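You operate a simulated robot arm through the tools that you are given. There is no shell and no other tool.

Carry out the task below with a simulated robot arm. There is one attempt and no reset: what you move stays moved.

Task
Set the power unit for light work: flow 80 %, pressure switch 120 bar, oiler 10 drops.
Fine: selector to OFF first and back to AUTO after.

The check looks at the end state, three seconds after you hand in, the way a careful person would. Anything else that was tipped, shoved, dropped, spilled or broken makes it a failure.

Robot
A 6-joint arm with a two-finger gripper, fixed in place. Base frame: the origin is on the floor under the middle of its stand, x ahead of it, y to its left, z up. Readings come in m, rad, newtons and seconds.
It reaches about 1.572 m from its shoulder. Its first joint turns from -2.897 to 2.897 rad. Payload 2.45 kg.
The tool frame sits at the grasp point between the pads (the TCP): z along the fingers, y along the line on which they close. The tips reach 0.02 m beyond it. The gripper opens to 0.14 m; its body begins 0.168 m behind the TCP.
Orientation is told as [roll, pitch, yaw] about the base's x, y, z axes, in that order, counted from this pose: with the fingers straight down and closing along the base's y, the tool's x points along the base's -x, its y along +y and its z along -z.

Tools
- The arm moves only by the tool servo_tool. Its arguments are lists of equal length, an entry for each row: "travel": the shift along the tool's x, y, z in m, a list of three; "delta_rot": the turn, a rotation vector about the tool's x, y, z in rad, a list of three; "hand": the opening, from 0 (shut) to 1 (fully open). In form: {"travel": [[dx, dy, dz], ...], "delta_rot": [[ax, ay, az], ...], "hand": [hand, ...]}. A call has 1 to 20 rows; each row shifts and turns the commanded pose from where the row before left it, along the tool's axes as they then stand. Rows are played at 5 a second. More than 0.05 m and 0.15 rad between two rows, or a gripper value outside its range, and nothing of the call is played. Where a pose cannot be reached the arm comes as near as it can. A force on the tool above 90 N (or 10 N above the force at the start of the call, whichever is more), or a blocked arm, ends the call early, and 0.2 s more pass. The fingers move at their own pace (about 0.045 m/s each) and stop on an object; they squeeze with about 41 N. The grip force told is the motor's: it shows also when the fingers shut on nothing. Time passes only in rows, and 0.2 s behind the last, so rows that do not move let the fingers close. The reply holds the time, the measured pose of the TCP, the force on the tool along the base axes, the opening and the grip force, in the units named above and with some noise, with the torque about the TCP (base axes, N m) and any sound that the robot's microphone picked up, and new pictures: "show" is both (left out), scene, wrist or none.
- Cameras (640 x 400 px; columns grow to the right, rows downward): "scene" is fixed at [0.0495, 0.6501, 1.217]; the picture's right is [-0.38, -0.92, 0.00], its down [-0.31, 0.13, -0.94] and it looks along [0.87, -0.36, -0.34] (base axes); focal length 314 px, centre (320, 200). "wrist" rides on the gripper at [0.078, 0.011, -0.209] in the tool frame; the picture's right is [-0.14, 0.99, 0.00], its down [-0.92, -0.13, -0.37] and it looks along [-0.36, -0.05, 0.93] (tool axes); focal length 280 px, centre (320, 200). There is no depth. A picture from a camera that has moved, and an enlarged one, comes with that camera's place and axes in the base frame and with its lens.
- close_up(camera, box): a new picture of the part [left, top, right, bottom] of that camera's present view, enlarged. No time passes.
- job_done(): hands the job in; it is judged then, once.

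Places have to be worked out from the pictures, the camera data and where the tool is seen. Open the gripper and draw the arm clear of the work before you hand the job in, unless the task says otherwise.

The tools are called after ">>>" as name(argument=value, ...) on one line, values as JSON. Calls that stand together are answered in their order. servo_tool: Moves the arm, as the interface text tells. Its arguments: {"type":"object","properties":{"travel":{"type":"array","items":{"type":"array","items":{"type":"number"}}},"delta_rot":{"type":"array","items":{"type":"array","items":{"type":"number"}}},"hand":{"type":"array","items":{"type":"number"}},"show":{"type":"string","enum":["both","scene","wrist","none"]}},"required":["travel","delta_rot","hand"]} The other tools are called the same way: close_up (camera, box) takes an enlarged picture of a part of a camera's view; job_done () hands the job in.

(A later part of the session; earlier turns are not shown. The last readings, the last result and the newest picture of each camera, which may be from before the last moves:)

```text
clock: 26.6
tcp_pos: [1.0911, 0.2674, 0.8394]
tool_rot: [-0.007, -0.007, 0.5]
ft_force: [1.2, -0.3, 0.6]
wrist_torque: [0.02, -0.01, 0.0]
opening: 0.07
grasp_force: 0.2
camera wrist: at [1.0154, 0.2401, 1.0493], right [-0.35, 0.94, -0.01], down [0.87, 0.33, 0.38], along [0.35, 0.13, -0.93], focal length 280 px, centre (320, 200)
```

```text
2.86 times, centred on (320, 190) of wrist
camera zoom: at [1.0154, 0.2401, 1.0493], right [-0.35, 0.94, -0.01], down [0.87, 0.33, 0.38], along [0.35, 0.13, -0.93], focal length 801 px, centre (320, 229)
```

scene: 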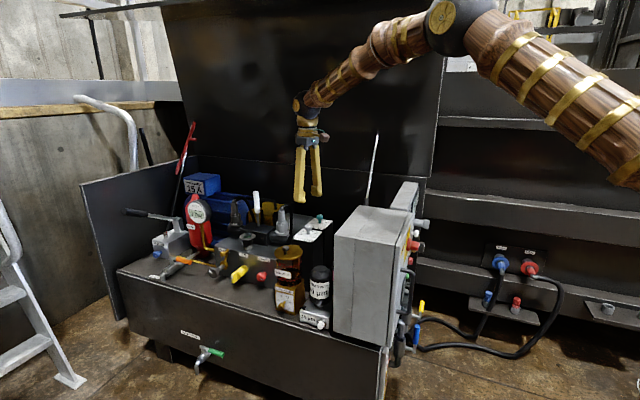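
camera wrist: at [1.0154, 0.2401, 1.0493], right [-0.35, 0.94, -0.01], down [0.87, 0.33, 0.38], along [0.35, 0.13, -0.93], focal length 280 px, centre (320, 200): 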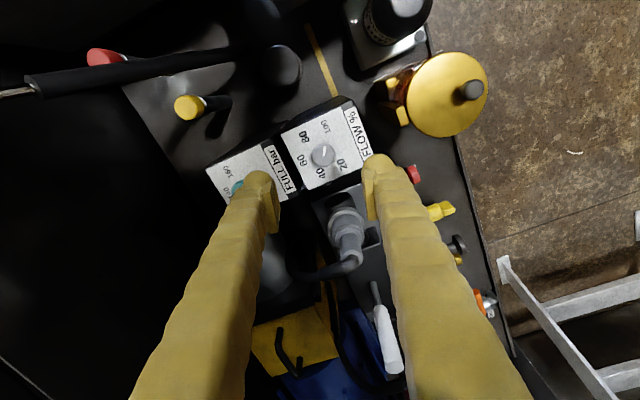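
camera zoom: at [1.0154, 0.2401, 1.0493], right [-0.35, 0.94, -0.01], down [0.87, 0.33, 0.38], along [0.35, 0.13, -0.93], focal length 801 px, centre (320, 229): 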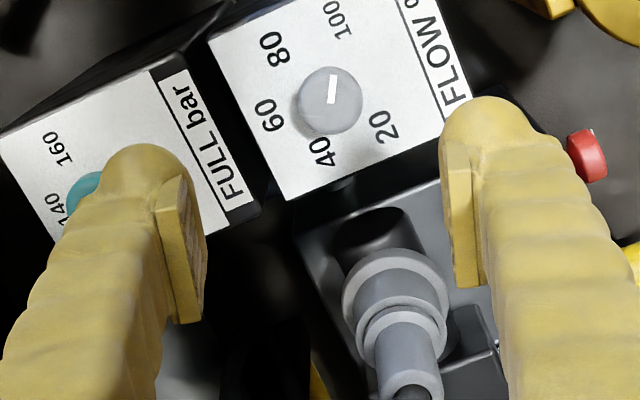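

Flow knob head is centred at about (1.0875,0.2697), and the connector sits diagonally away so both fingers clear it. I correct the offset, yaw slightly, and descend to just above the knob.

>>> servo_tool(travel=[[0.0024, 0.0035, 0], [0, 0, 0.035], [0, 0, 0.035], [0, 0, 0.03]], delta_rot=[[0, 0, 0.1], [0, 0, 0], [0, 0, 0], [0, 0, 0]], hand=[0.45, 0.4, 0.4, 0.4])

>>> close_up(camera="wrist", box=[240, 120, 400, 260])

>>> close_up(camera="scene", box=[260, 180, 350, 250])

```text
clock: 27.6
tcp_pos: [1.0883, 0.2695, 0.7396]
tool_rot: [-0.005, -0.006, 0.399]
ft_force: [0.0, 0.1, -0.7]
wrist_torque: [-0.01, -0.02, -0.01]
opening: 0.0557
grasp_force: 0.0
camera wrist: at [1.011, 0.2497, 0.9495], right [-0.26, 0.97, -0.01], down [0.89, 0.24, 0.38], along [0.36, 0.09, -0.93], focal length 280 px, centre (320, 200)
```

scene: 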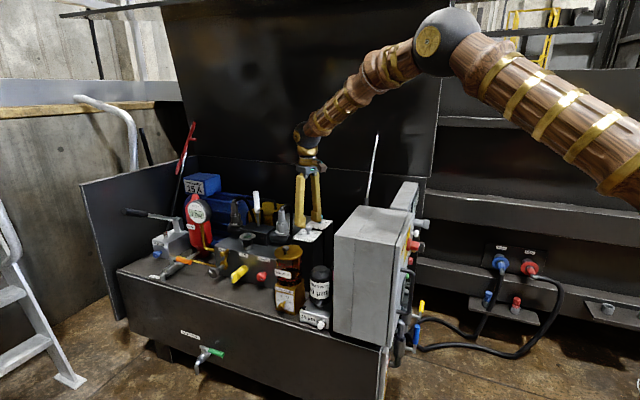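
wrist: 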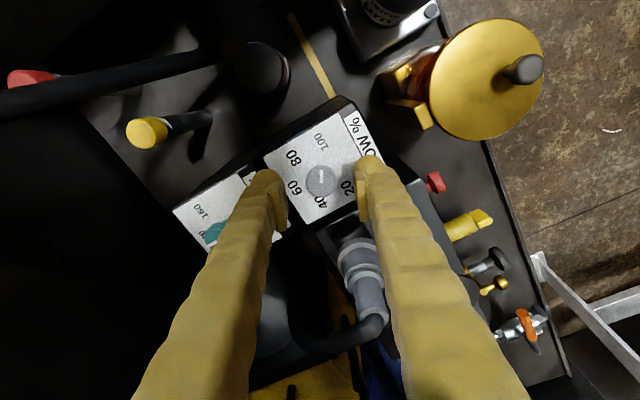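

```text
2.86 times, centred on (320, 190) of wrist
camera zoom: at [1.011, 0.2497, 0.9495], right [-0.26, 0.97, -0.01], down [0.89, 0.24, 0.38], along [0.36, 0.09, -0.93], focal length 801 px, centre (320, 229)
```

zoom: 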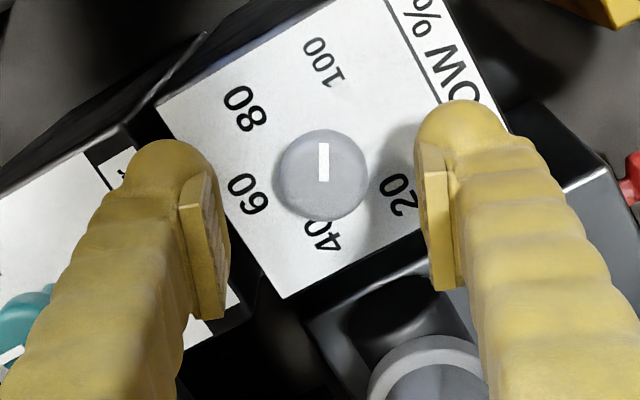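

```text
5.71 times, centred on (305, 215) of scene
camera zoom: at [0.0495, 0.6501, 1.217], right [-0.38, -0.92, 0.0], down [-0.31, 0.13, -0.94], along [0.87, -0.36, -0.34], focal length 1797 px, centre (406, 114)
```

zoom: 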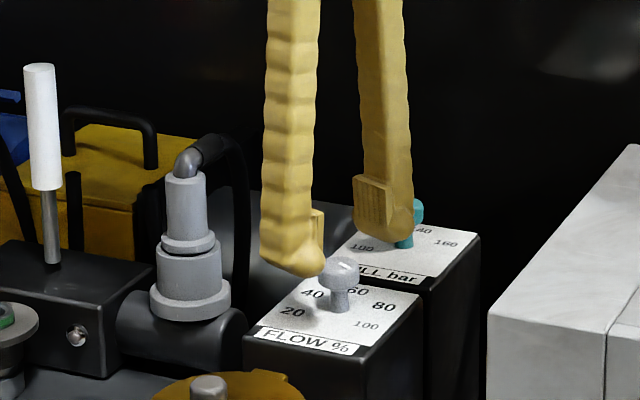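

The knob lies under the grasp point within about 1.5 mm. I descend to z≈0.704 and close on the knob head.

>>> servo_tool(travel=[[0.001, 0, 0.018], [0, 0, 0.0175], [0, 0, 0], [0, 0, 0], [0, 0, 0], [0, 0, 0]], delta_rot=[[0, 0, 0], [0, 0, 0], [0, 0, 0], [0, 0, 0], [0, 0, 0], [0, 0, 0]], hand=[0.4, 0.4, 0.25, 0.1, 0, 0])

>>> close_up(camera="wrist", box=[240, 120, 400, 260])

>>> close_up(camera="scene", box=[260, 180, 350, 250])

```text
clock: 29.0
tcp_pos: [1.0874, 0.2693, 0.705]
tool_rot: [-0.005, -0.007, 0.399]
ft_force: [-11.4, 23.3, 0.3]
wrist_torque: [0.03, 0.01, 0.05]
opening: 0.0238
grasp_force: 38.1
camera wrist: at [1.0095, 0.2498, 0.9141], right [-0.26, 0.97, 0.0], down [0.9, 0.24, 0.37], along [0.36, 0.09, -0.93], focal length 280 px, centre (320, 200)
```

scene: 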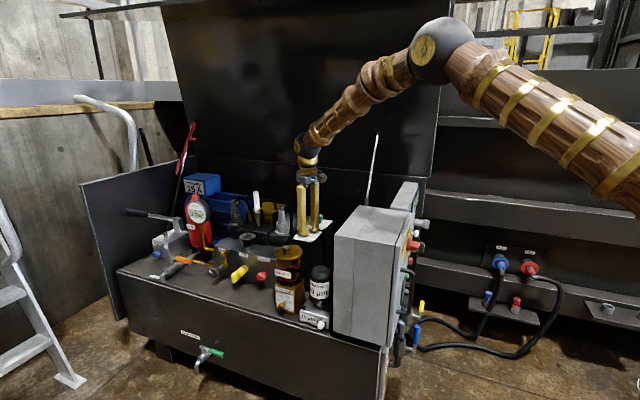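
wrist: 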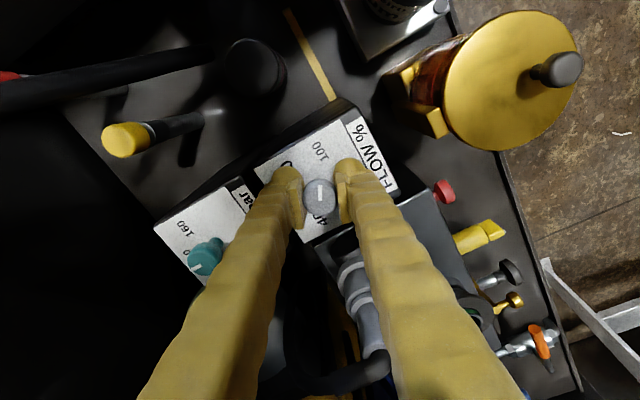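

```text
2.86 times, centred on (320, 190) of wrist
camera zoom: at [1.0095, 0.2498, 0.9141], right [-0.26, 0.97, 0.0], down [0.9, 0.24, 0.37], along [0.36, 0.09, -0.93], focal length 801 px, centre (320, 229)
```

zoom: 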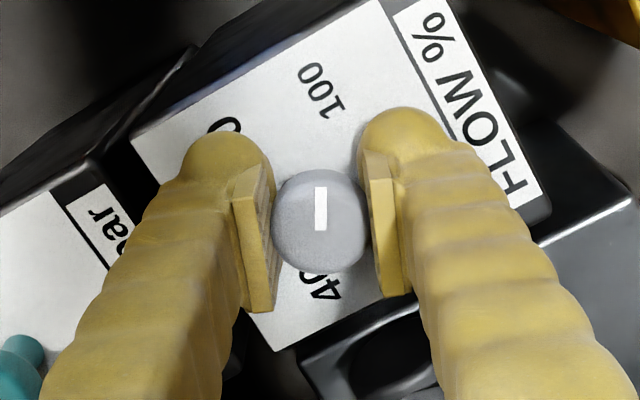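

```text
5.71 times, centred on (305, 215) of scene
camera zoom: at [0.0495, 0.6501, 1.217], right [-0.38, -0.92, 0.0], down [-0.31, 0.13, -0.94], along [0.87, -0.36, -0.34], focal length 1797 px, centre (406, 114)
```

zoom: 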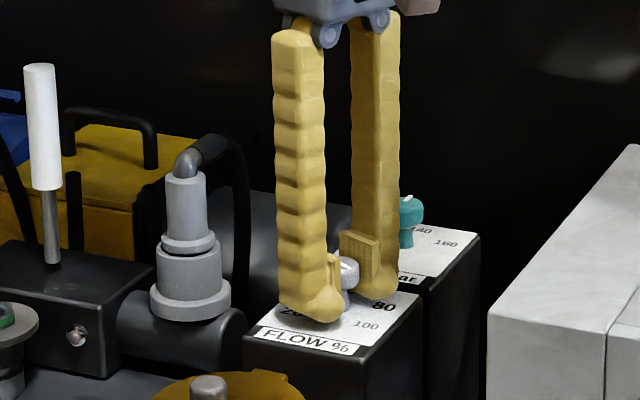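

The head (24 mm) is gripped, with the pointer at the 100 direction, so 80 is 60° counter-clockwise from above. I turn the tool 60° about the vertical.

>>> servo_tool(travel=[[0, 0.001, 0], [0, 0, 0], [0, 0, 0], [0, 0, 0], [0, 0, 0], [0, 0, 0], [0, 0, 0], [0, 0, 0], [0, 0, 0]], delta_rot=[[0, 0, 0], [0, 0, -0.1309], [0, 0, -0.1309], [0, 0, -0.1309], [0, 0, -0.1309], [0, 0, -0.1309], [0, 0, -0.1309], [0, 0, -0.1309], [0, 0, -0.1309]], hand=[0, 0, 0, 0, 0, 0, 0, 0, 0], show="wrist")

>>> close_up(camera="wrist", box=[240, 120, 400, 260])

```text
clock: 31.0
tcp_pos: [1.0871, 0.2691, 0.7042]
tool_rot: [-0.009, 0.001, 1.448]
ft_force: [20.3, 13.9, -16.1]
wrist_torque: [0.24, -0.07, -0.01]
opening: 0.0236
grasp_force: 44.7
camera wrist: at [1.066, 0.1935, 0.9149], right [-0.97, 0.26, -0.01], down [0.24, 0.9, 0.37], along [0.1, 0.35, -0.93], focal length 280 px, centre (320, 200)
```

wrist: 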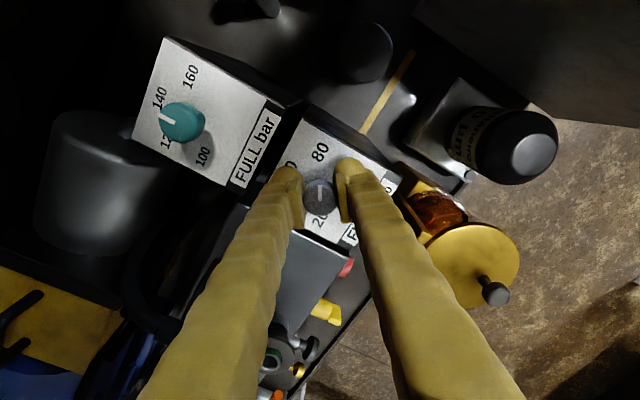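

```text
2.86 times, centred on (320, 190) of wrist
camera zoom: at [1.066, 0.1935, 0.9149], right [-0.97, 0.26, -0.01], down [0.24, 0.9, 0.37], along [0.1, 0.35, -0.93], focal length 801 px, centre (320, 229)
```

zoom: 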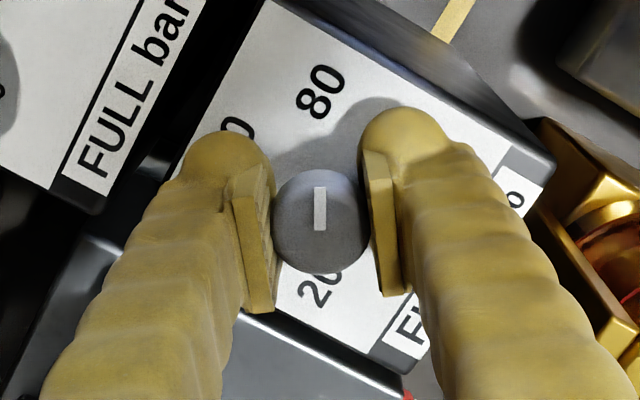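

The pointer followed and now aims at 80. I release and rise to check it.

>>> servo_tool(travel=[[0, 0, 0], [0, 0, 0], [0, 0, -0.035], [0, 0, -0.035], [0, 0, -0.035], [0, 0, -0.035]], delta_rot=[[0, 0, 0], [0, 0, 0], [0, 0, 0], [0, 0, 0], [0, 0, 0], [0, 0, 0]], hand=[0.35, 0.4, 0.4, 0.5, 0.5, 0.5])

>>> close_up(camera="wrist", box=[140, 80, 400, 260])

>>> close_up(camera="scene", box=[285, 205, 345, 245])

```text
clock: 32.4
tcp_pos: [1.0847, 0.271, 0.844]
tool_rot: [-0.01, 0.002, 1.447]
ft_force: [0.1, 0.6, 0.3]
wrist_torque: [-0.01, 0.0, 0.05]
opening: 0.07
grasp_force: 0.1
camera wrist: at [1.0627, 0.1955, 1.0536], right [-0.97, 0.26, -0.01], down [0.24, 0.9, 0.37], along [0.1, 0.35, -0.93], focal length 280 px, centre (320, 200)
```

scene: 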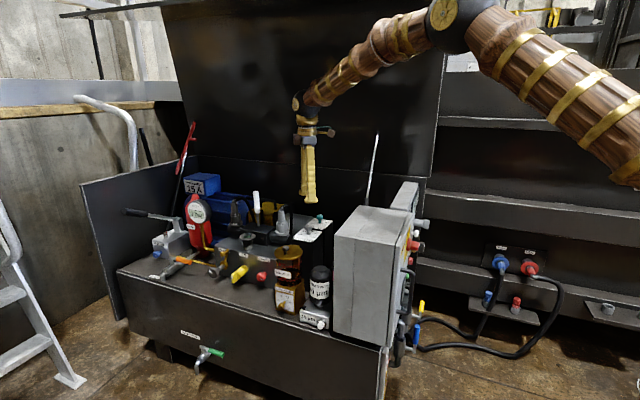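
wrist: 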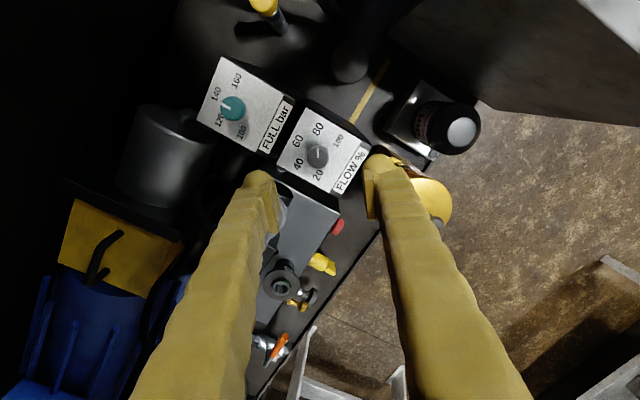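

```text
2.22 times, centred on (270, 170) of wrist
camera zoom: at [1.0627, 0.1955, 1.0536], right [-0.97, 0.26, -0.01], down [0.24, 0.9, 0.37], along [0.1, 0.35, -0.93], focal length 623 px, centre (431, 267)
```

zoom: 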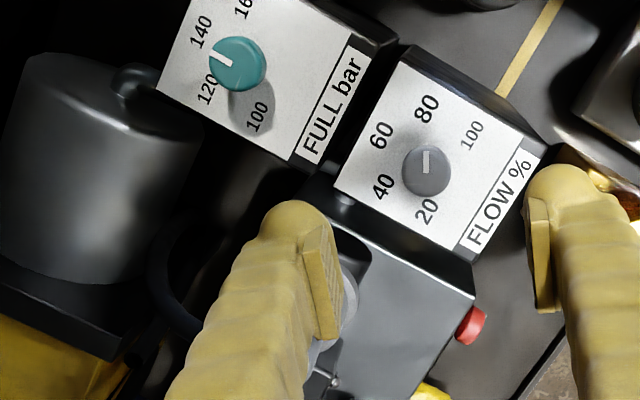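

```text
10.00 times, centred on (315, 225) of scene
camera zoom: at [0.0495, 0.6501, 1.217], right [-0.38, -0.92, 0.0], down [-0.31, 0.13, -0.94], along [0.87, -0.36, -0.34], focal length 3145 px, centre (370, -50)
```

zoom: 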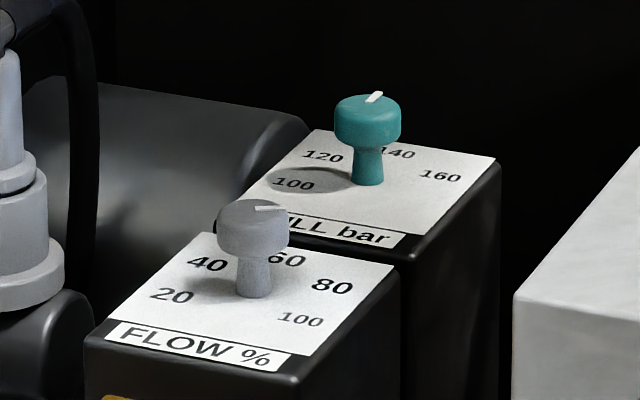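

Flow pointer reads 80 in both views. Now I look closely at the pressure dial's scale and pointer.

>>> close_up(camera="wrist", box=[190, 50, 300, 160])

>>> close_up(camera="wrist", box=[270, 95, 380, 205])

```text
3.64 times, centred on (245, 105) of wrist
camera zoom: at [1.0627, 0.1955, 1.0536], right [-0.97, 0.26, -0.01], down [0.24, 0.9, 0.37], along [0.1, 0.35, -0.93], focal length 1020 px, centre (593, 546)
```

zoom: 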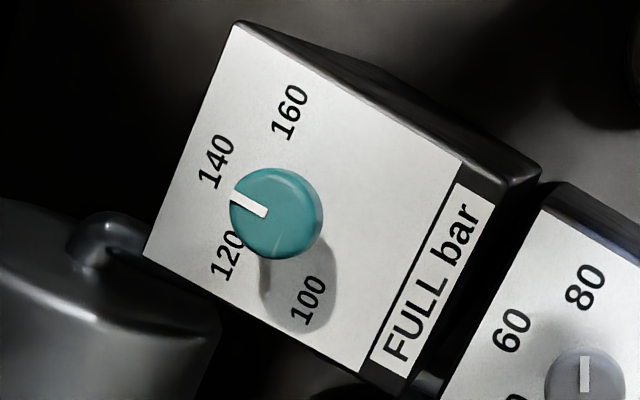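

```text
3.64 times, centred on (325, 150) of wrist
camera zoom: at [1.0627, 0.1955, 1.0536], right [-0.97, 0.26, -0.01], down [0.24, 0.9, 0.37], along [0.1, 0.35, -0.93], focal length 1020 px, centre (302, 382)
```

zoom: 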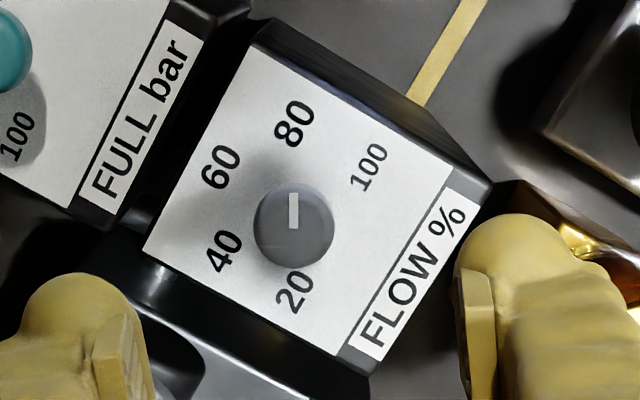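

The pressure pointer is exactly at 140, and 120 is 60° counter-clockwise from above. The knob top is at about (1.170,0.187,0.71). I unwind the yaw to 0.28 and move over the pressure knob.

>>> servo_tool(travel=[[0, 0, -0.005], [0, 0, 0], [0, 0, 0], [0, 0, 0], [0, 0, 0], [0, 0, 0], [0, 0, 0], [0, 0, 0], [-0.0196, -0.0348, 0], [-0.0196, -0.0348, 0], [-0.0196, -0.0348, 0], [0, 0, 0]], delta_rot=[[0, 0, 0.146], [0, 0, 0.146], [0, 0, 0.146], [0, 0, 0.146], [0, 0, 0.146], [0, 0, 0.146], [0, 0, 0.146], [0, 0, 0.145], [0, 0, 0], [0, 0, 0], [0, 0, 0], [0, 0, 0]], hand=[0.5, 0.5, 0.5, 0.5, 0.5, 0.5, 0.5, 0.5, 0.5, 0.5, 0.45, 0.4])

>>> close_up(camera="wrist", box=[220, 120, 420, 260])

```text
clock: 35.0
tcp_pos: [1.1712, 0.1879, 0.8526]
tool_rot: [-0.006, -0.008, 0.278]
ft_force: [0.0, 0.4, 0.7]
wrist_torque: [0.0, -0.03, -0.01]
opening: 0.056
grasp_force: 0.0
camera wrist: at [1.0916, 0.1771, 1.0612], right [-0.14, 0.99, 0.0], down [0.92, 0.13, 0.38], along [0.37, 0.05, -0.93], focal length 280 px, centre (320, 200)
```

scene: 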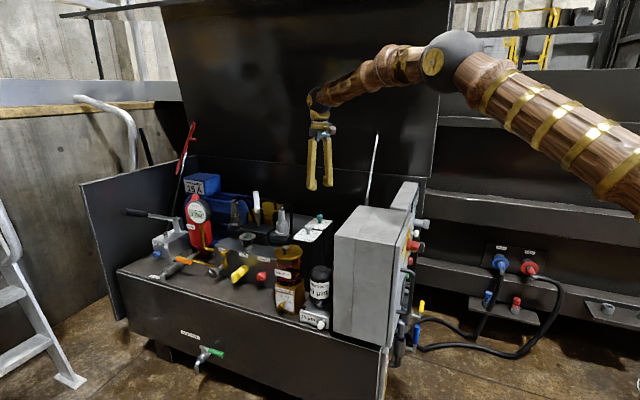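
wrist: 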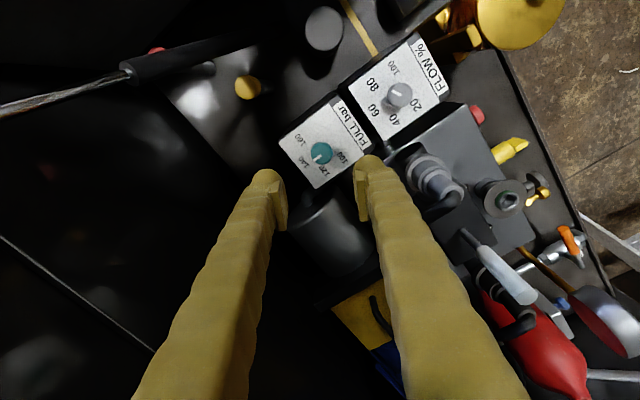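

```text
2.86 times, centred on (320, 190) of wrist
camera zoom: at [1.0916, 0.1771, 1.0612], right [-0.14, 0.99, 0.0], down [0.92, 0.13, 0.38], along [0.37, 0.05, -0.93], focal length 801 px, centre (320, 229)
```

zoom: 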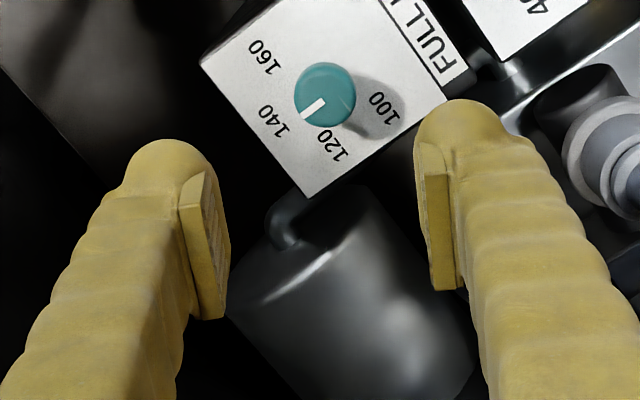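

The pressure knob is within 3 mm of being under the grasp point. I correct and descend to just above it.

>>> servo_tool(travel=[[0.0014, 0.0025, 0.0375], [0, 0, 0.0375], [0, 0, 0.0375]], delta_rot=[[0, 0, 0], [0, 0, 0], [0, 0, 0]], hand=[0.4, 0.4, 0.4])

>>> close_up(camera="wrist", box=[240, 120, 400, 260])

>>> close_up(camera="scene", box=[270, 180, 360, 250])

```text
clock: 35.8
tcp_pos: [1.1706, 0.1886, 0.7395]
tool_rot: [-0.005, -0.008, 0.279]
ft_force: [0.8, -0.4, 0.4]
wrist_torque: [-0.01, 0.0, 0.0]
opening: 0.0559
grasp_force: 0.0
camera wrist: at [1.0908, 0.1777, 0.9489], right [-0.14, 0.99, 0.0], down [0.92, 0.13, 0.38], along [0.37, 0.05, -0.93], focal length 280 px, centre (320, 200)
```

scene: 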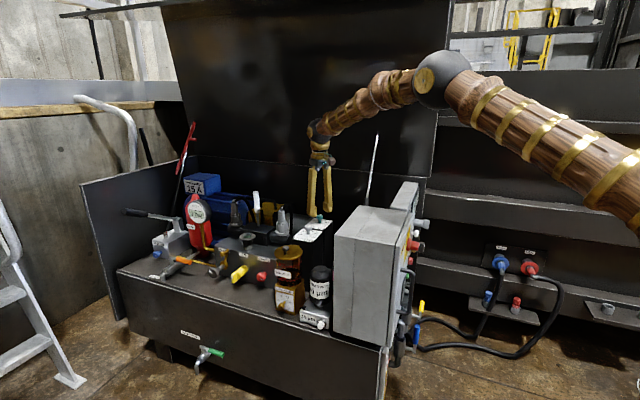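
wrist: 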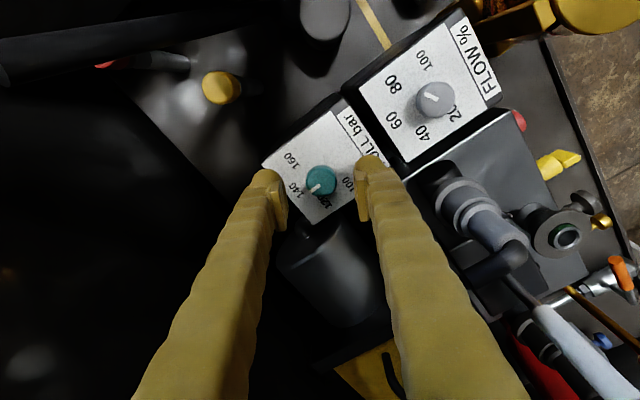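

```text
2.86 times, centred on (320, 190) of wrist
camera zoom: at [1.0908, 0.1777, 0.9489], right [-0.14, 0.99, 0.0], down [0.92, 0.13, 0.38], along [0.37, 0.05, -0.93], focal length 801 px, centre (320, 229)
```

zoom: 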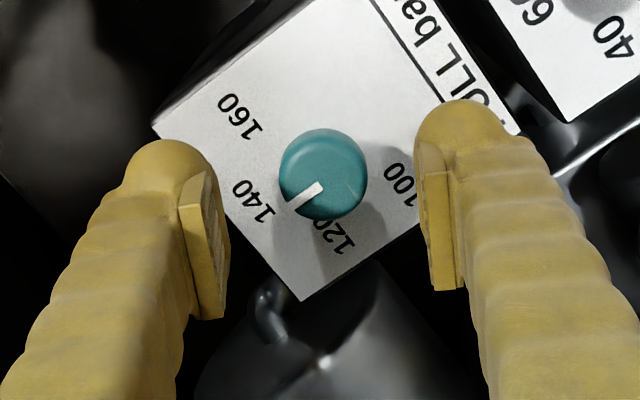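

```text
5.71 times, centred on (315, 215) of scene
camera zoom: at [0.0495, 0.6501, 1.217], right [-0.38, -0.92, 0.0], down [-0.31, 0.13, -0.94], along [0.87, -0.36, -0.34], focal length 1797 px, centre (349, 114)
```

zoom: 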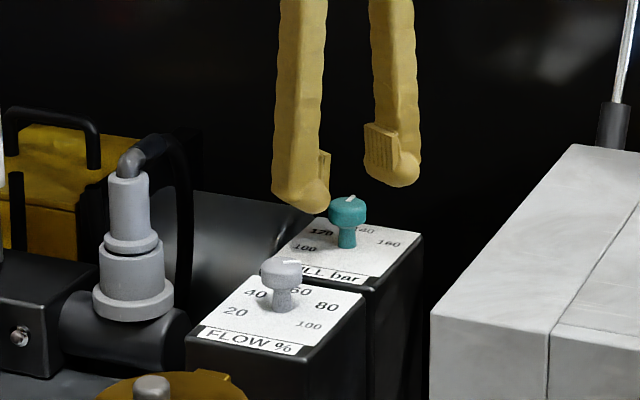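

Alignment is within 2–3 mm. I apply that small shift, descend to z≈0.705, and grip the teal knob head.

>>> servo_tool(travel=[[0.002, 0.0018, 0.017], [0, 0, 0.0175], [0, 0, 0], [0, 0, 0], [0, 0, 0], [0, 0, 0]], delta_rot=[[0, 0, 0], [0, 0, 0], [0, 0, 0], [0, 0, 0], [0, 0, 0], [0, 0, 0]], hand=[0.4, 0.4, 0.25, 0.1, 0, 0])

>>> close_up(camera="wrist", box=[240, 120, 400, 260])

>>> close_up(camera="scene", box=[270, 180, 360, 250])

```text
clock: 37.2
tcp_pos: [1.1675, 0.1887, 0.7051]
tool_rot: [-0.007, -0.007, 0.281]
ft_force: [3.1, -4.5, -2.9]
wrist_torque: [-0.03, -0.02, -0.04]
opening: 0.0234
grasp_force: 39.8
camera wrist: at [1.0884, 0.1782, 0.9137], right [-0.14, 0.99, 0.0], down [0.92, 0.13, 0.38], along [0.37, 0.05, -0.93], focal length 280 px, centre (320, 200)
```

scene: 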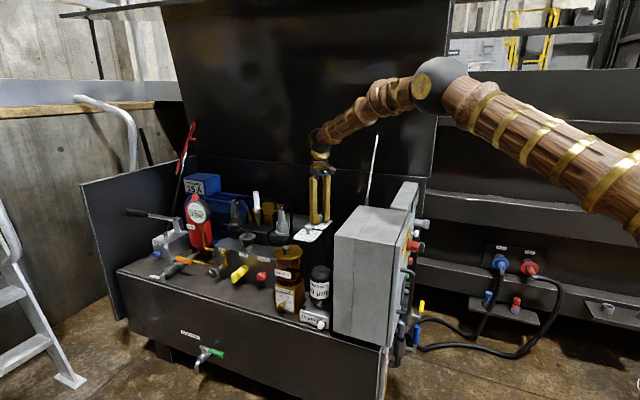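
wrist: 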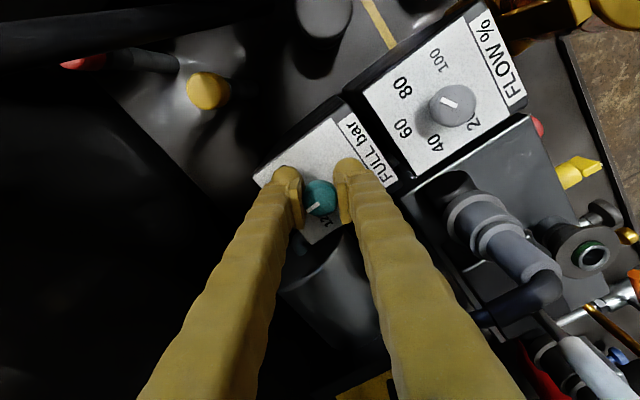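

```text
2.86 times, centred on (320, 190) of wrist
camera zoom: at [1.0884, 0.1782, 0.9137], right [-0.14, 0.99, 0.0], down [0.92, 0.13, 0.38], along [0.37, 0.05, -0.93], focal length 801 px, centre (320, 229)
```

zoom: 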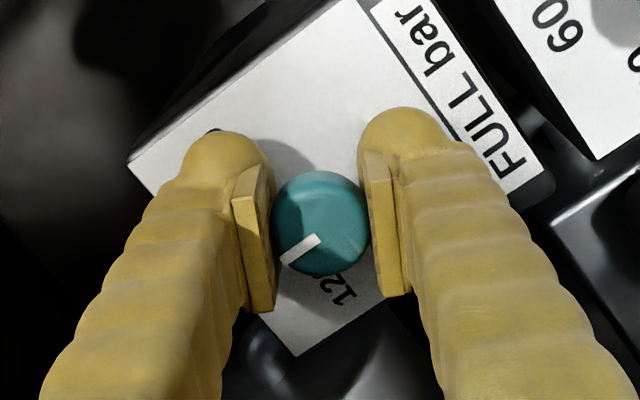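

```text
5.71 times, centred on (315, 215) of scene
camera zoom: at [0.0495, 0.6501, 1.217], right [-0.38, -0.92, 0.0], down [-0.31, 0.13, -0.94], along [0.87, -0.36, -0.34], focal length 1797 px, centre (349, 114)
```

zoom: 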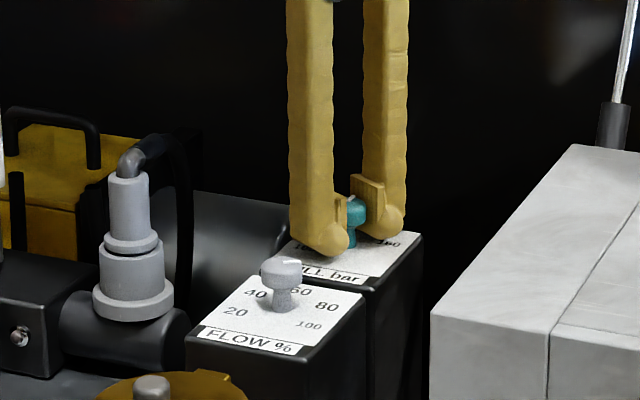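

The teal knob is gripped well centred. By projecting labels onto the plate, 140 lies at −45°, 120 at +15° (base frame), and the pointer at about −46°. So I turn +60° (counter-clockwise from above).

>>> servo_tool(travel=[[0, 0, 0], [0, 0, 0], [0, 0, 0], [0, 0, 0], [0, 0, 0], [0, 0, 0], [0, 0, 0], [0, 0, 0], [0, 0, 0]], delta_rot=[[0, 0, -0.1309], [0, 0, -0.1309], [0, 0, -0.1309], [0, 0, -0.1309], [0, 0, -0.1309], [0, 0, -0.1309], [0, 0, -0.1309], [0, 0, -0.1309], [0, 0, 0]], hand=[0, 0, 0, 0, 0, 0, 0, 0, 0], show="wrist")

>>> close_up(camera="wrist", box=[240, 120, 400, 260])

```text
clock: 39.2
tcp_pos: [1.168, 0.1892, 0.7045]
tool_rot: [-0.009, -0.001, 1.325]
ft_force: [52.3, -22.6, -8.9]
wrist_torque: [-0.09, -0.08, -0.1]
opening: 0.0237
grasp_force: 45.1
camera wrist: at [1.1375, 0.1151, 0.9142], right [-0.93, 0.37, -0.01], down [0.34, 0.86, 0.37], along [0.15, 0.34, -0.93], focal length 280 px, centre (320, 200)
```

wrist: 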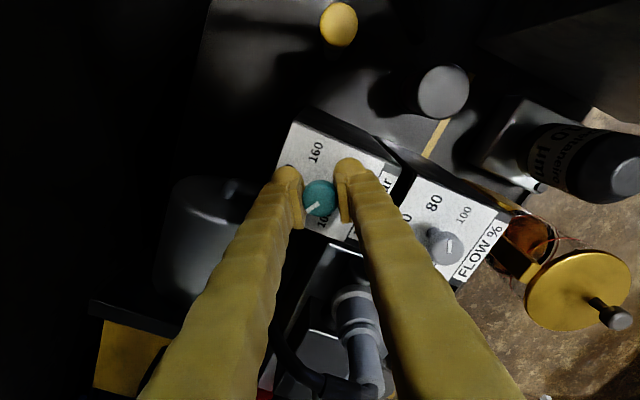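

```text
2.86 times, centred on (320, 190) of wrist
camera zoom: at [1.1375, 0.1151, 0.9142], right [-0.93, 0.37, -0.01], down [0.34, 0.86, 0.37], along [0.15, 0.34, -0.93], focal length 801 px, centre (320, 229)
```

zoom: 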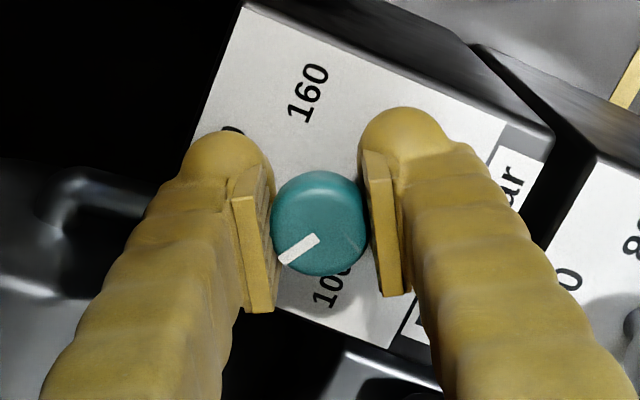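

The pointer moved with the gripper. There is some sideways load (57 N) from a small off-centre, so I release, rise and check the reading.

>>> servo_tool(travel=[[0, 0, 0], [0, 0, 0], [0, 0, -0.035], [0, 0, -0.035], [0, 0, -0.035], [0, 0, -0.035]], delta_rot=[[0, 0, 0], [0, 0, 0], [0, 0, 0], [0, 0, 0], [0, 0, 0], [0, 0, 0]], hand=[0.35, 0.4, 0.4, 0.5, 0.5, 0.5])

>>> close_up(camera="wrist", box=[260, 100, 380, 200])

>>> close_up(camera="wrist", box=[240, 80, 440, 240])

>>> close_up(camera="scene", box=[285, 205, 345, 245])

```text
clock: 40.6
tcp_pos: [1.1667, 0.1906, 0.8457]
tool_rot: [-0.006, 0.002, 1.328]
ft_force: [-0.6, 0.4, -0.5]
wrist_torque: [0.01, -0.01, -0.02]
opening: 0.0702
grasp_force: 0.0
camera wrist: at [1.1356, 0.1181, 1.0552], right [-0.93, 0.37, -0.01], down [0.34, 0.86, 0.37], along [0.14, 0.34, -0.93], focal length 280 px, centre (320, 200)
```

scene: 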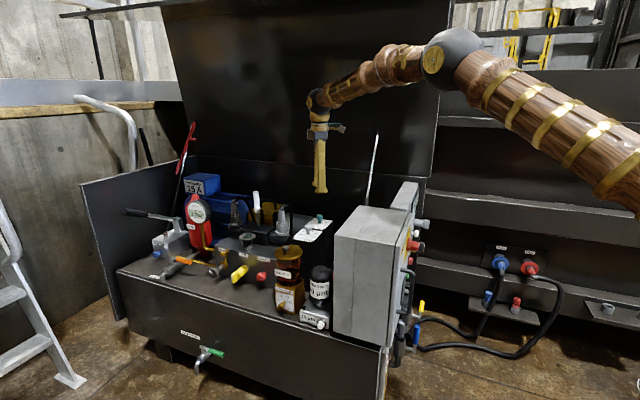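
wrist: 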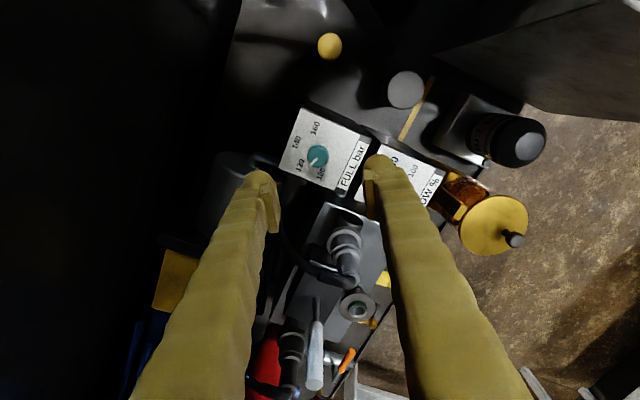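

```text
4.00 times, centred on (320, 150) of wrist
camera zoom: at [1.1356, 0.1181, 1.0552], right [-0.93, 0.37, -0.01], down [0.34, 0.86, 0.37], along [0.14, 0.34, -0.93], focal length 1122 px, centre (320, 400)
```

zoom: 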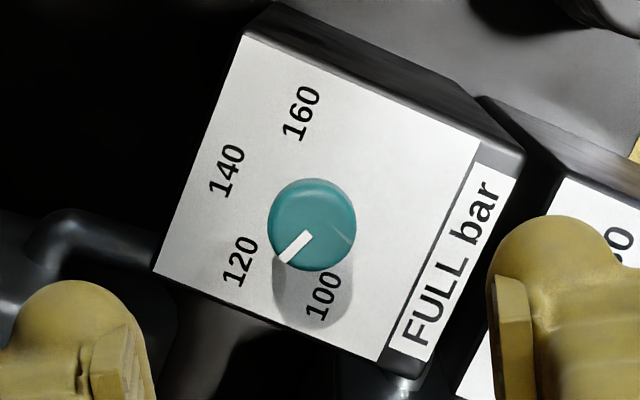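

```text
2.50 times, centred on (340, 160) of wrist
camera zoom: at [1.1356, 0.1181, 1.0552], right [-0.93, 0.37, -0.01], down [0.34, 0.86, 0.37], along [0.14, 0.34, -0.93], focal length 701 px, centre (270, 300)
```

zoom: 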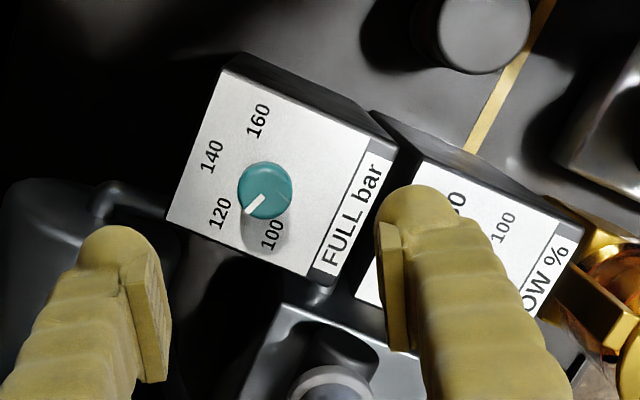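

```text
10.00 times, centred on (315, 225) of scene
camera zoom: at [0.0495, 0.6501, 1.217], right [-0.38, -0.92, 0.0], down [-0.31, 0.13, -0.94], along [0.87, -0.36, -0.34], focal length 3145 px, centre (370, -50)
```

zoom: 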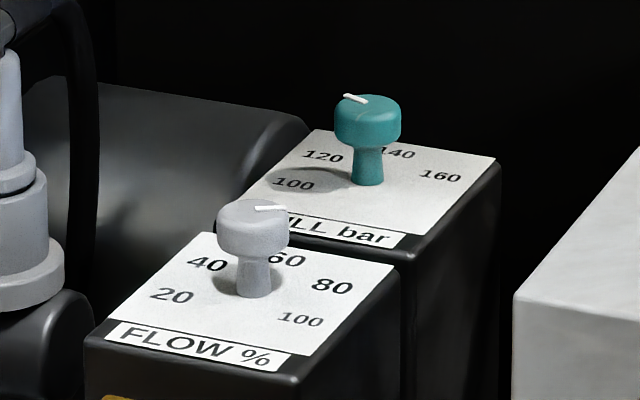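

I need a finer reading of the pressure pointer, so I zoom in further in both views.

>>> close_up(camera="wrist", box=[297, 135, 337, 175])

>>> close_up(camera="scene", box=[307, 208, 337, 228])

>>> close_up(camera="wrist", box=[280, 110, 360, 190])

```text
10.00 times, centred on (317, 155) of wrist
camera zoom: at [1.1356, 0.1181, 1.0552], right [-0.93, 0.37, -0.01], down [0.34, 0.86, 0.37], along [0.14, 0.34, -0.93], focal length 2804 px, centre (350, 650)
```

zoom: 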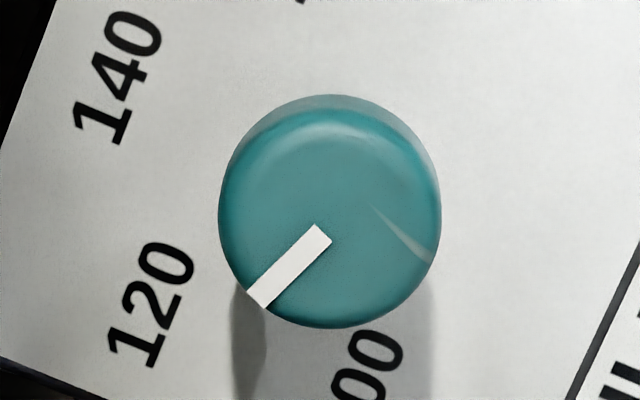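

```text
16.00 times, centred on (322, 218) of scene
camera zoom: at [0.0495, 0.6501, 1.217], right [-0.38, -0.92, 0.0], down [-0.31, 0.13, -0.94], along [0.87, -0.36, -0.34], focal length 5032 px, centre (288, -88)
```

zoom: 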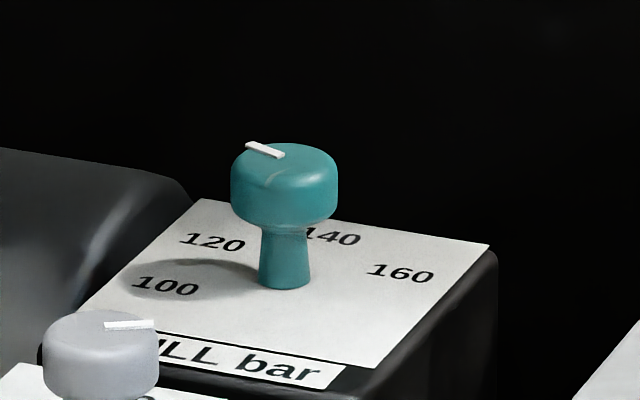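

```text
5.00 times, centred on (320, 150) of wrist
camera zoom: at [1.1356, 0.1181, 1.0552], right [-0.93, 0.37, -0.01], down [0.34, 0.86, 0.37], along [0.14, 0.34, -0.93], focal length 1402 px, centre (320, 450)
```

zoom: 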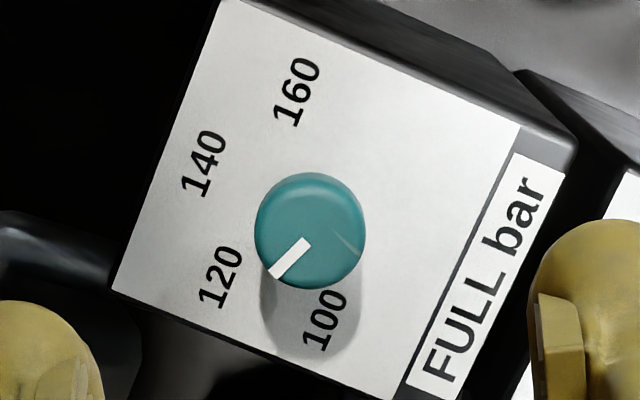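

Careful projection gives the pointer at about 23° while the 120 label lies at about 15°, so the knob shifted roughly 8° too far (≈117 bar) when released under side load. I go back down, better centred, and re-grip to correct it.

>>> servo_tool(travel=[[0.0012, -0.0013, 0.035], [0, 0, 0.035], [0, 0, 0.035], [0, 0, 0.0355], [0, 0, 0], [0, 0, 0], [0, 0, 0], [0, 0, 0]], delta_rot=[[0, 0, 0], [0, 0, 0], [0, 0, 0], [0, 0, 0], [0, 0, 0], [0, 0, 0], [0, 0, 0], [0, 0, 0]], hand=[0.45, 0.4, 0.4, 0.4, 0.25, 0.1, 0, 0], show="wrist")

>>> close_up(camera="wrist", box=[290, 160, 350, 220])

```text
clock: 42.4
tcp_pos: [1.1685, 0.1881, 0.7041]
tool_rot: [-0.009, 0.001, 1.326]
ft_force: [9.6, -1.1, -5.2]
wrist_torque: [-0.01, -0.02, -0.01]
opening: 0.0237
grasp_force: 39.6
camera wrist: at [1.138, 0.115, 0.9129], right [-0.93, 0.37, -0.01], down [0.34, 0.86, 0.37], along [0.15, 0.34, -0.93], focal length 280 px, centre (320, 200)
```

wrist: 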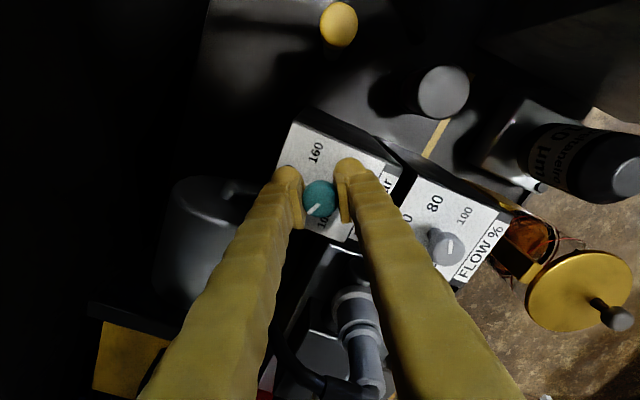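

```text
6.67 times, centred on (320, 190) of wrist
camera zoom: at [1.138, 0.115, 0.9129], right [-0.93, 0.37, -0.01], down [0.34, 0.86, 0.37], along [0.15, 0.34, -0.93], focal length 1869 px, centre (320, 267)
```

zoom: 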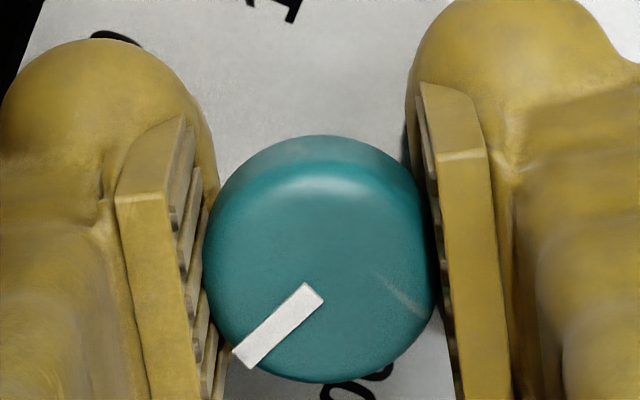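

The grip is well centred now (10 N), and the pointer again measures 22.5°. I turn clockwise by 7.8° to the 120 direction and read the side load before releasing.

>>> servo_tool(travel=[[0, 0, 0], [0, 0, 0], [0, 0, 0]], delta_rot=[[0, 0, 0.068], [0, 0, 0.068], [0, 0, 0]], hand=[0, 0, 0], show="wrist")

>>> close_up(camera="wrist", box=[290, 160, 350, 220])

```text
clock: 43.2
tcp_pos: [1.1677, 0.1875, 0.7027]
tool_rot: [-0.009, 0.002, 1.191]
ft_force: [8.1, 3.1, -5.5]
wrist_torque: [0.0, 0.01, 0.01]
opening: 0.0234
grasp_force: 45.7
camera wrist: at [1.1283, 0.1197, 0.9128], right [-0.87, 0.5, -0.01], down [0.46, 0.81, 0.37], along [0.19, 0.32, -0.93], focal length 280 px, centre (320, 200)
```

wrist: 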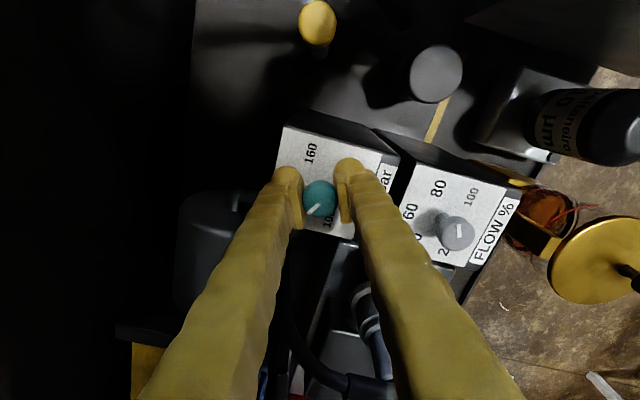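

```text
6.67 times, centred on (320, 190) of wrist
camera zoom: at [1.1283, 0.1197, 0.9128], right [-0.87, 0.5, -0.01], down [0.46, 0.81, 0.37], along [0.19, 0.32, -0.93], focal length 1869 px, centre (320, 267)
```

zoom: 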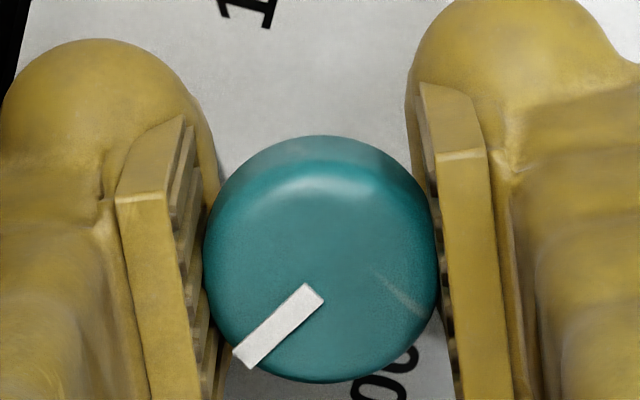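

Side load is small (9 N). I open and lift, then re-read the pointer.

>>> servo_tool(travel=[[0, 0, 0], [0, 0, 0], [0, 0, 0], [0, 0, -0.035], [0, 0, -0.035], [0, 0, -0.035], [0, 0, -0.035]], delta_rot=[[0, 0, 0], [0, 0, 0], [0, 0, 0], [0, 0, 0], [0, 0, 0], [0, 0, 0], [0, 0, 0]], hand=[0.2, 0.3, 0.4, 0.4, 0.5, 0.5, 0.5], show="wrist")

>>> close_up(camera="wrist", box=[290, 125, 350, 185])

>>> close_up(camera="wrist", box=[280, 110, 360, 190])

>>> close_up(camera="scene", box=[300, 208, 340, 238])

```text
clock: 44.8
tcp_pos: [1.166, 0.1879, 0.8434]
tool_rot: [-0.008, 0.0, 1.19]
ft_force: [-1.0, -0.5, -0.7]
wrist_torque: [0.03, 0.01, 0.0]
opening: 0.0699
grasp_force: 0.0
camera wrist: at [1.1269, 0.1194, 1.0524], right [-0.87, 0.5, -0.01], down [0.46, 0.81, 0.37], along [0.19, 0.32, -0.93], focal length 280 px, centre (320, 200)
```

wrist: 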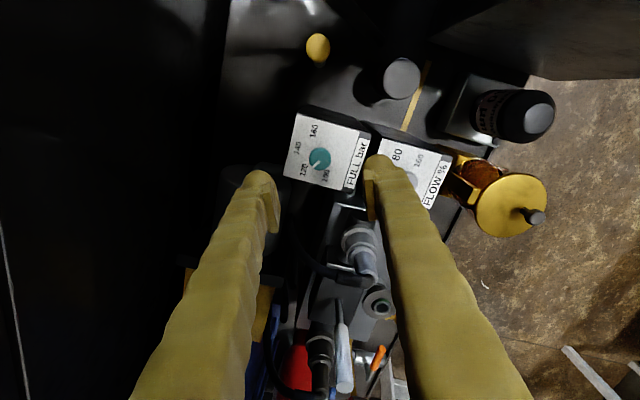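

```text
6.67 times, centred on (320, 155) of wrist
camera zoom: at [1.1269, 0.1194, 1.0524], right [-0.87, 0.5, -0.01], down [0.46, 0.81, 0.37], along [0.19, 0.32, -0.93], focal length 1869 px, centre (320, 500)
```

zoom: 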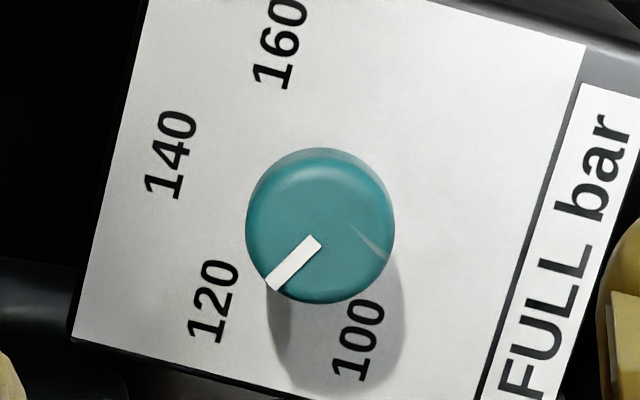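

```text
5.00 times, centred on (320, 150) of wrist
camera zoom: at [1.1269, 0.1194, 1.0524], right [-0.87, 0.5, -0.01], down [0.46, 0.81, 0.37], along [0.19, 0.32, -0.93], focal length 1402 px, centre (320, 450)
```

zoom: 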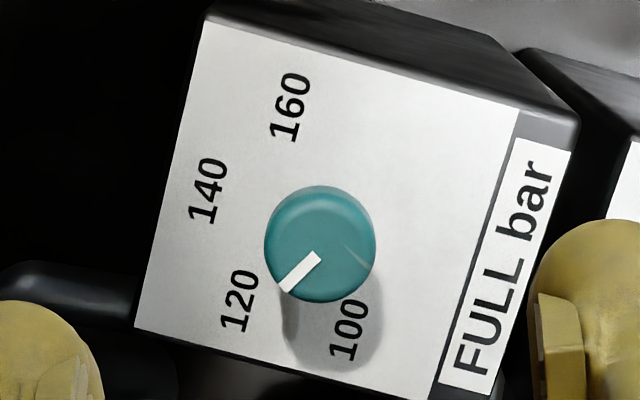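

```text
13.33 times, centred on (320, 223) of scene
camera zoom: at [0.0495, 0.6501, 1.217], right [-0.38, -0.92, 0.0], down [-0.31, 0.13, -0.94], along [0.87, -0.36, -0.34], focal length 4194 px, centre (320, -107)
```

zoom: 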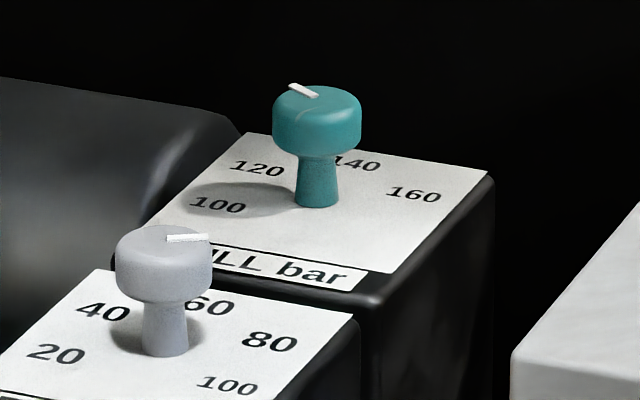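

Pointer now sits at 120 (measured 14–15° vs label 14.7°). Next is the oiler dial on the front face, near (0.93,0.43,0.50). I rise, move out in front of the unit and start turning toward it.

>>> servo_tool(travel=[[0, 0, -0.04], [0, 0, -0.04], [0, 0, -0.04], [0, 0, -0.04], [0.0078, 0.0482, 0], [0.0078, 0.0482, 0], [0.0078, 0.0482, 0], [0.0078, 0.0482, 0], [0.0078, 0.0482, 0], [0.0078, 0.0482, 0], [0.0078, 0.0482, 0], [0.0078, 0.0482, 0], [0.0078, 0.0482, 0], [0.0078, 0.0482, 0], [0.0078, 0.0482, 0], [0.0078, 0.0482, 0]], delta_rot=[[0, 0, 0.14], [0, 0, 0.14], [0, 0, 0.14], [0, 0, 0.14], [0, 0, 0], [0, 0, 0], [0, 0, 0], [0, 0, 0], [0, 0, 0], [0, 0, 0], [0, 0, 0], [0, 0, 0], [0, 0, 0], [0, 0, 0], [0, 0, 0], [0, 0, 0]], hand=[0.5, 0.5, 0.5, 0.5, 0.5, 0.5, 0.5, 0.5, 0.5, 0.5, 0.5, 0.5, 0.5, 0.5, 0.5, 0.5])

>>> close_up(camera="scene", box=[260, 255, 320, 320])

```text
clock: 48.2
tcp_pos: [0.7502, 0.6005, 0.9971]
tool_rot: [-0.007, -0.004, 0.63]
ft_force: [-0.2, 0.4, 0.6]
wrist_torque: [-0.01, 0.01, 0.0]
opening: 0.07
grasp_force: 0.1
camera wrist: at [0.6792, 0.564, 1.2066], right [-0.47, 0.88, -0.01], down [0.82, 0.44, 0.37], along [0.33, 0.17, -0.93], focal length 280 px, centre (320, 200)
```

scene: 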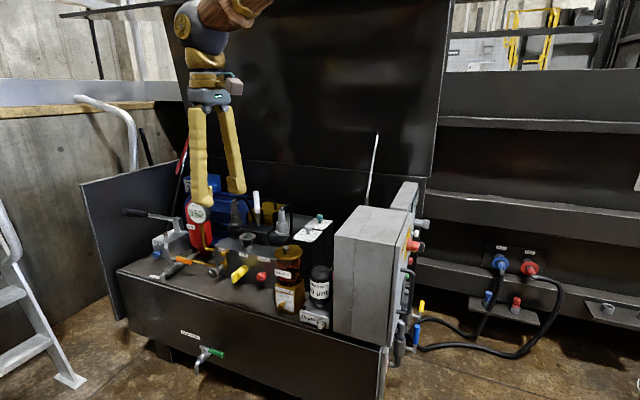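
wrist: 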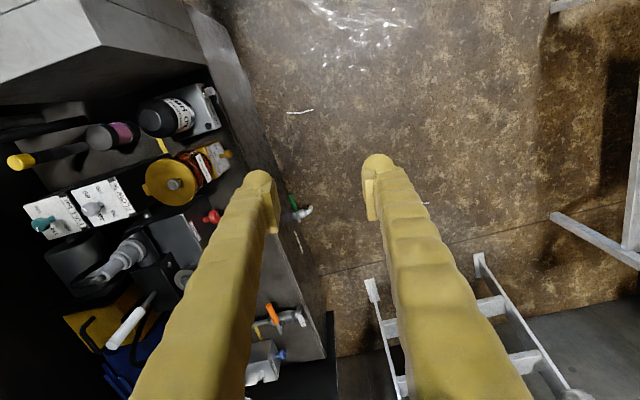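

```text
6.15 times, centred on (290, 288) of scene
camera zoom: at [0.0495, 0.6501, 1.217], right [-0.38, -0.92, 0.0], down [-0.31, 0.13, -0.94], along [0.87, -0.36, -0.34], focal length 1936 px, centre (505, -338)
```

zoom: 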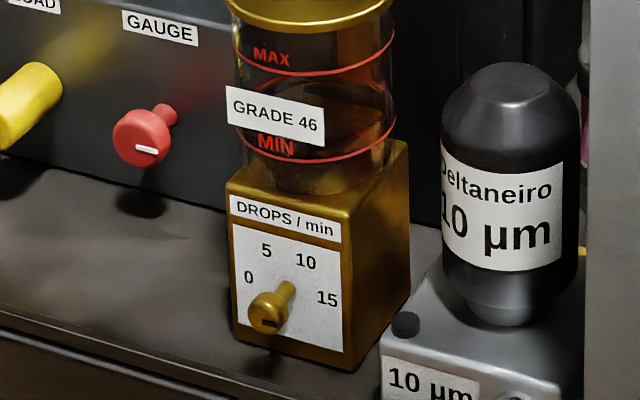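

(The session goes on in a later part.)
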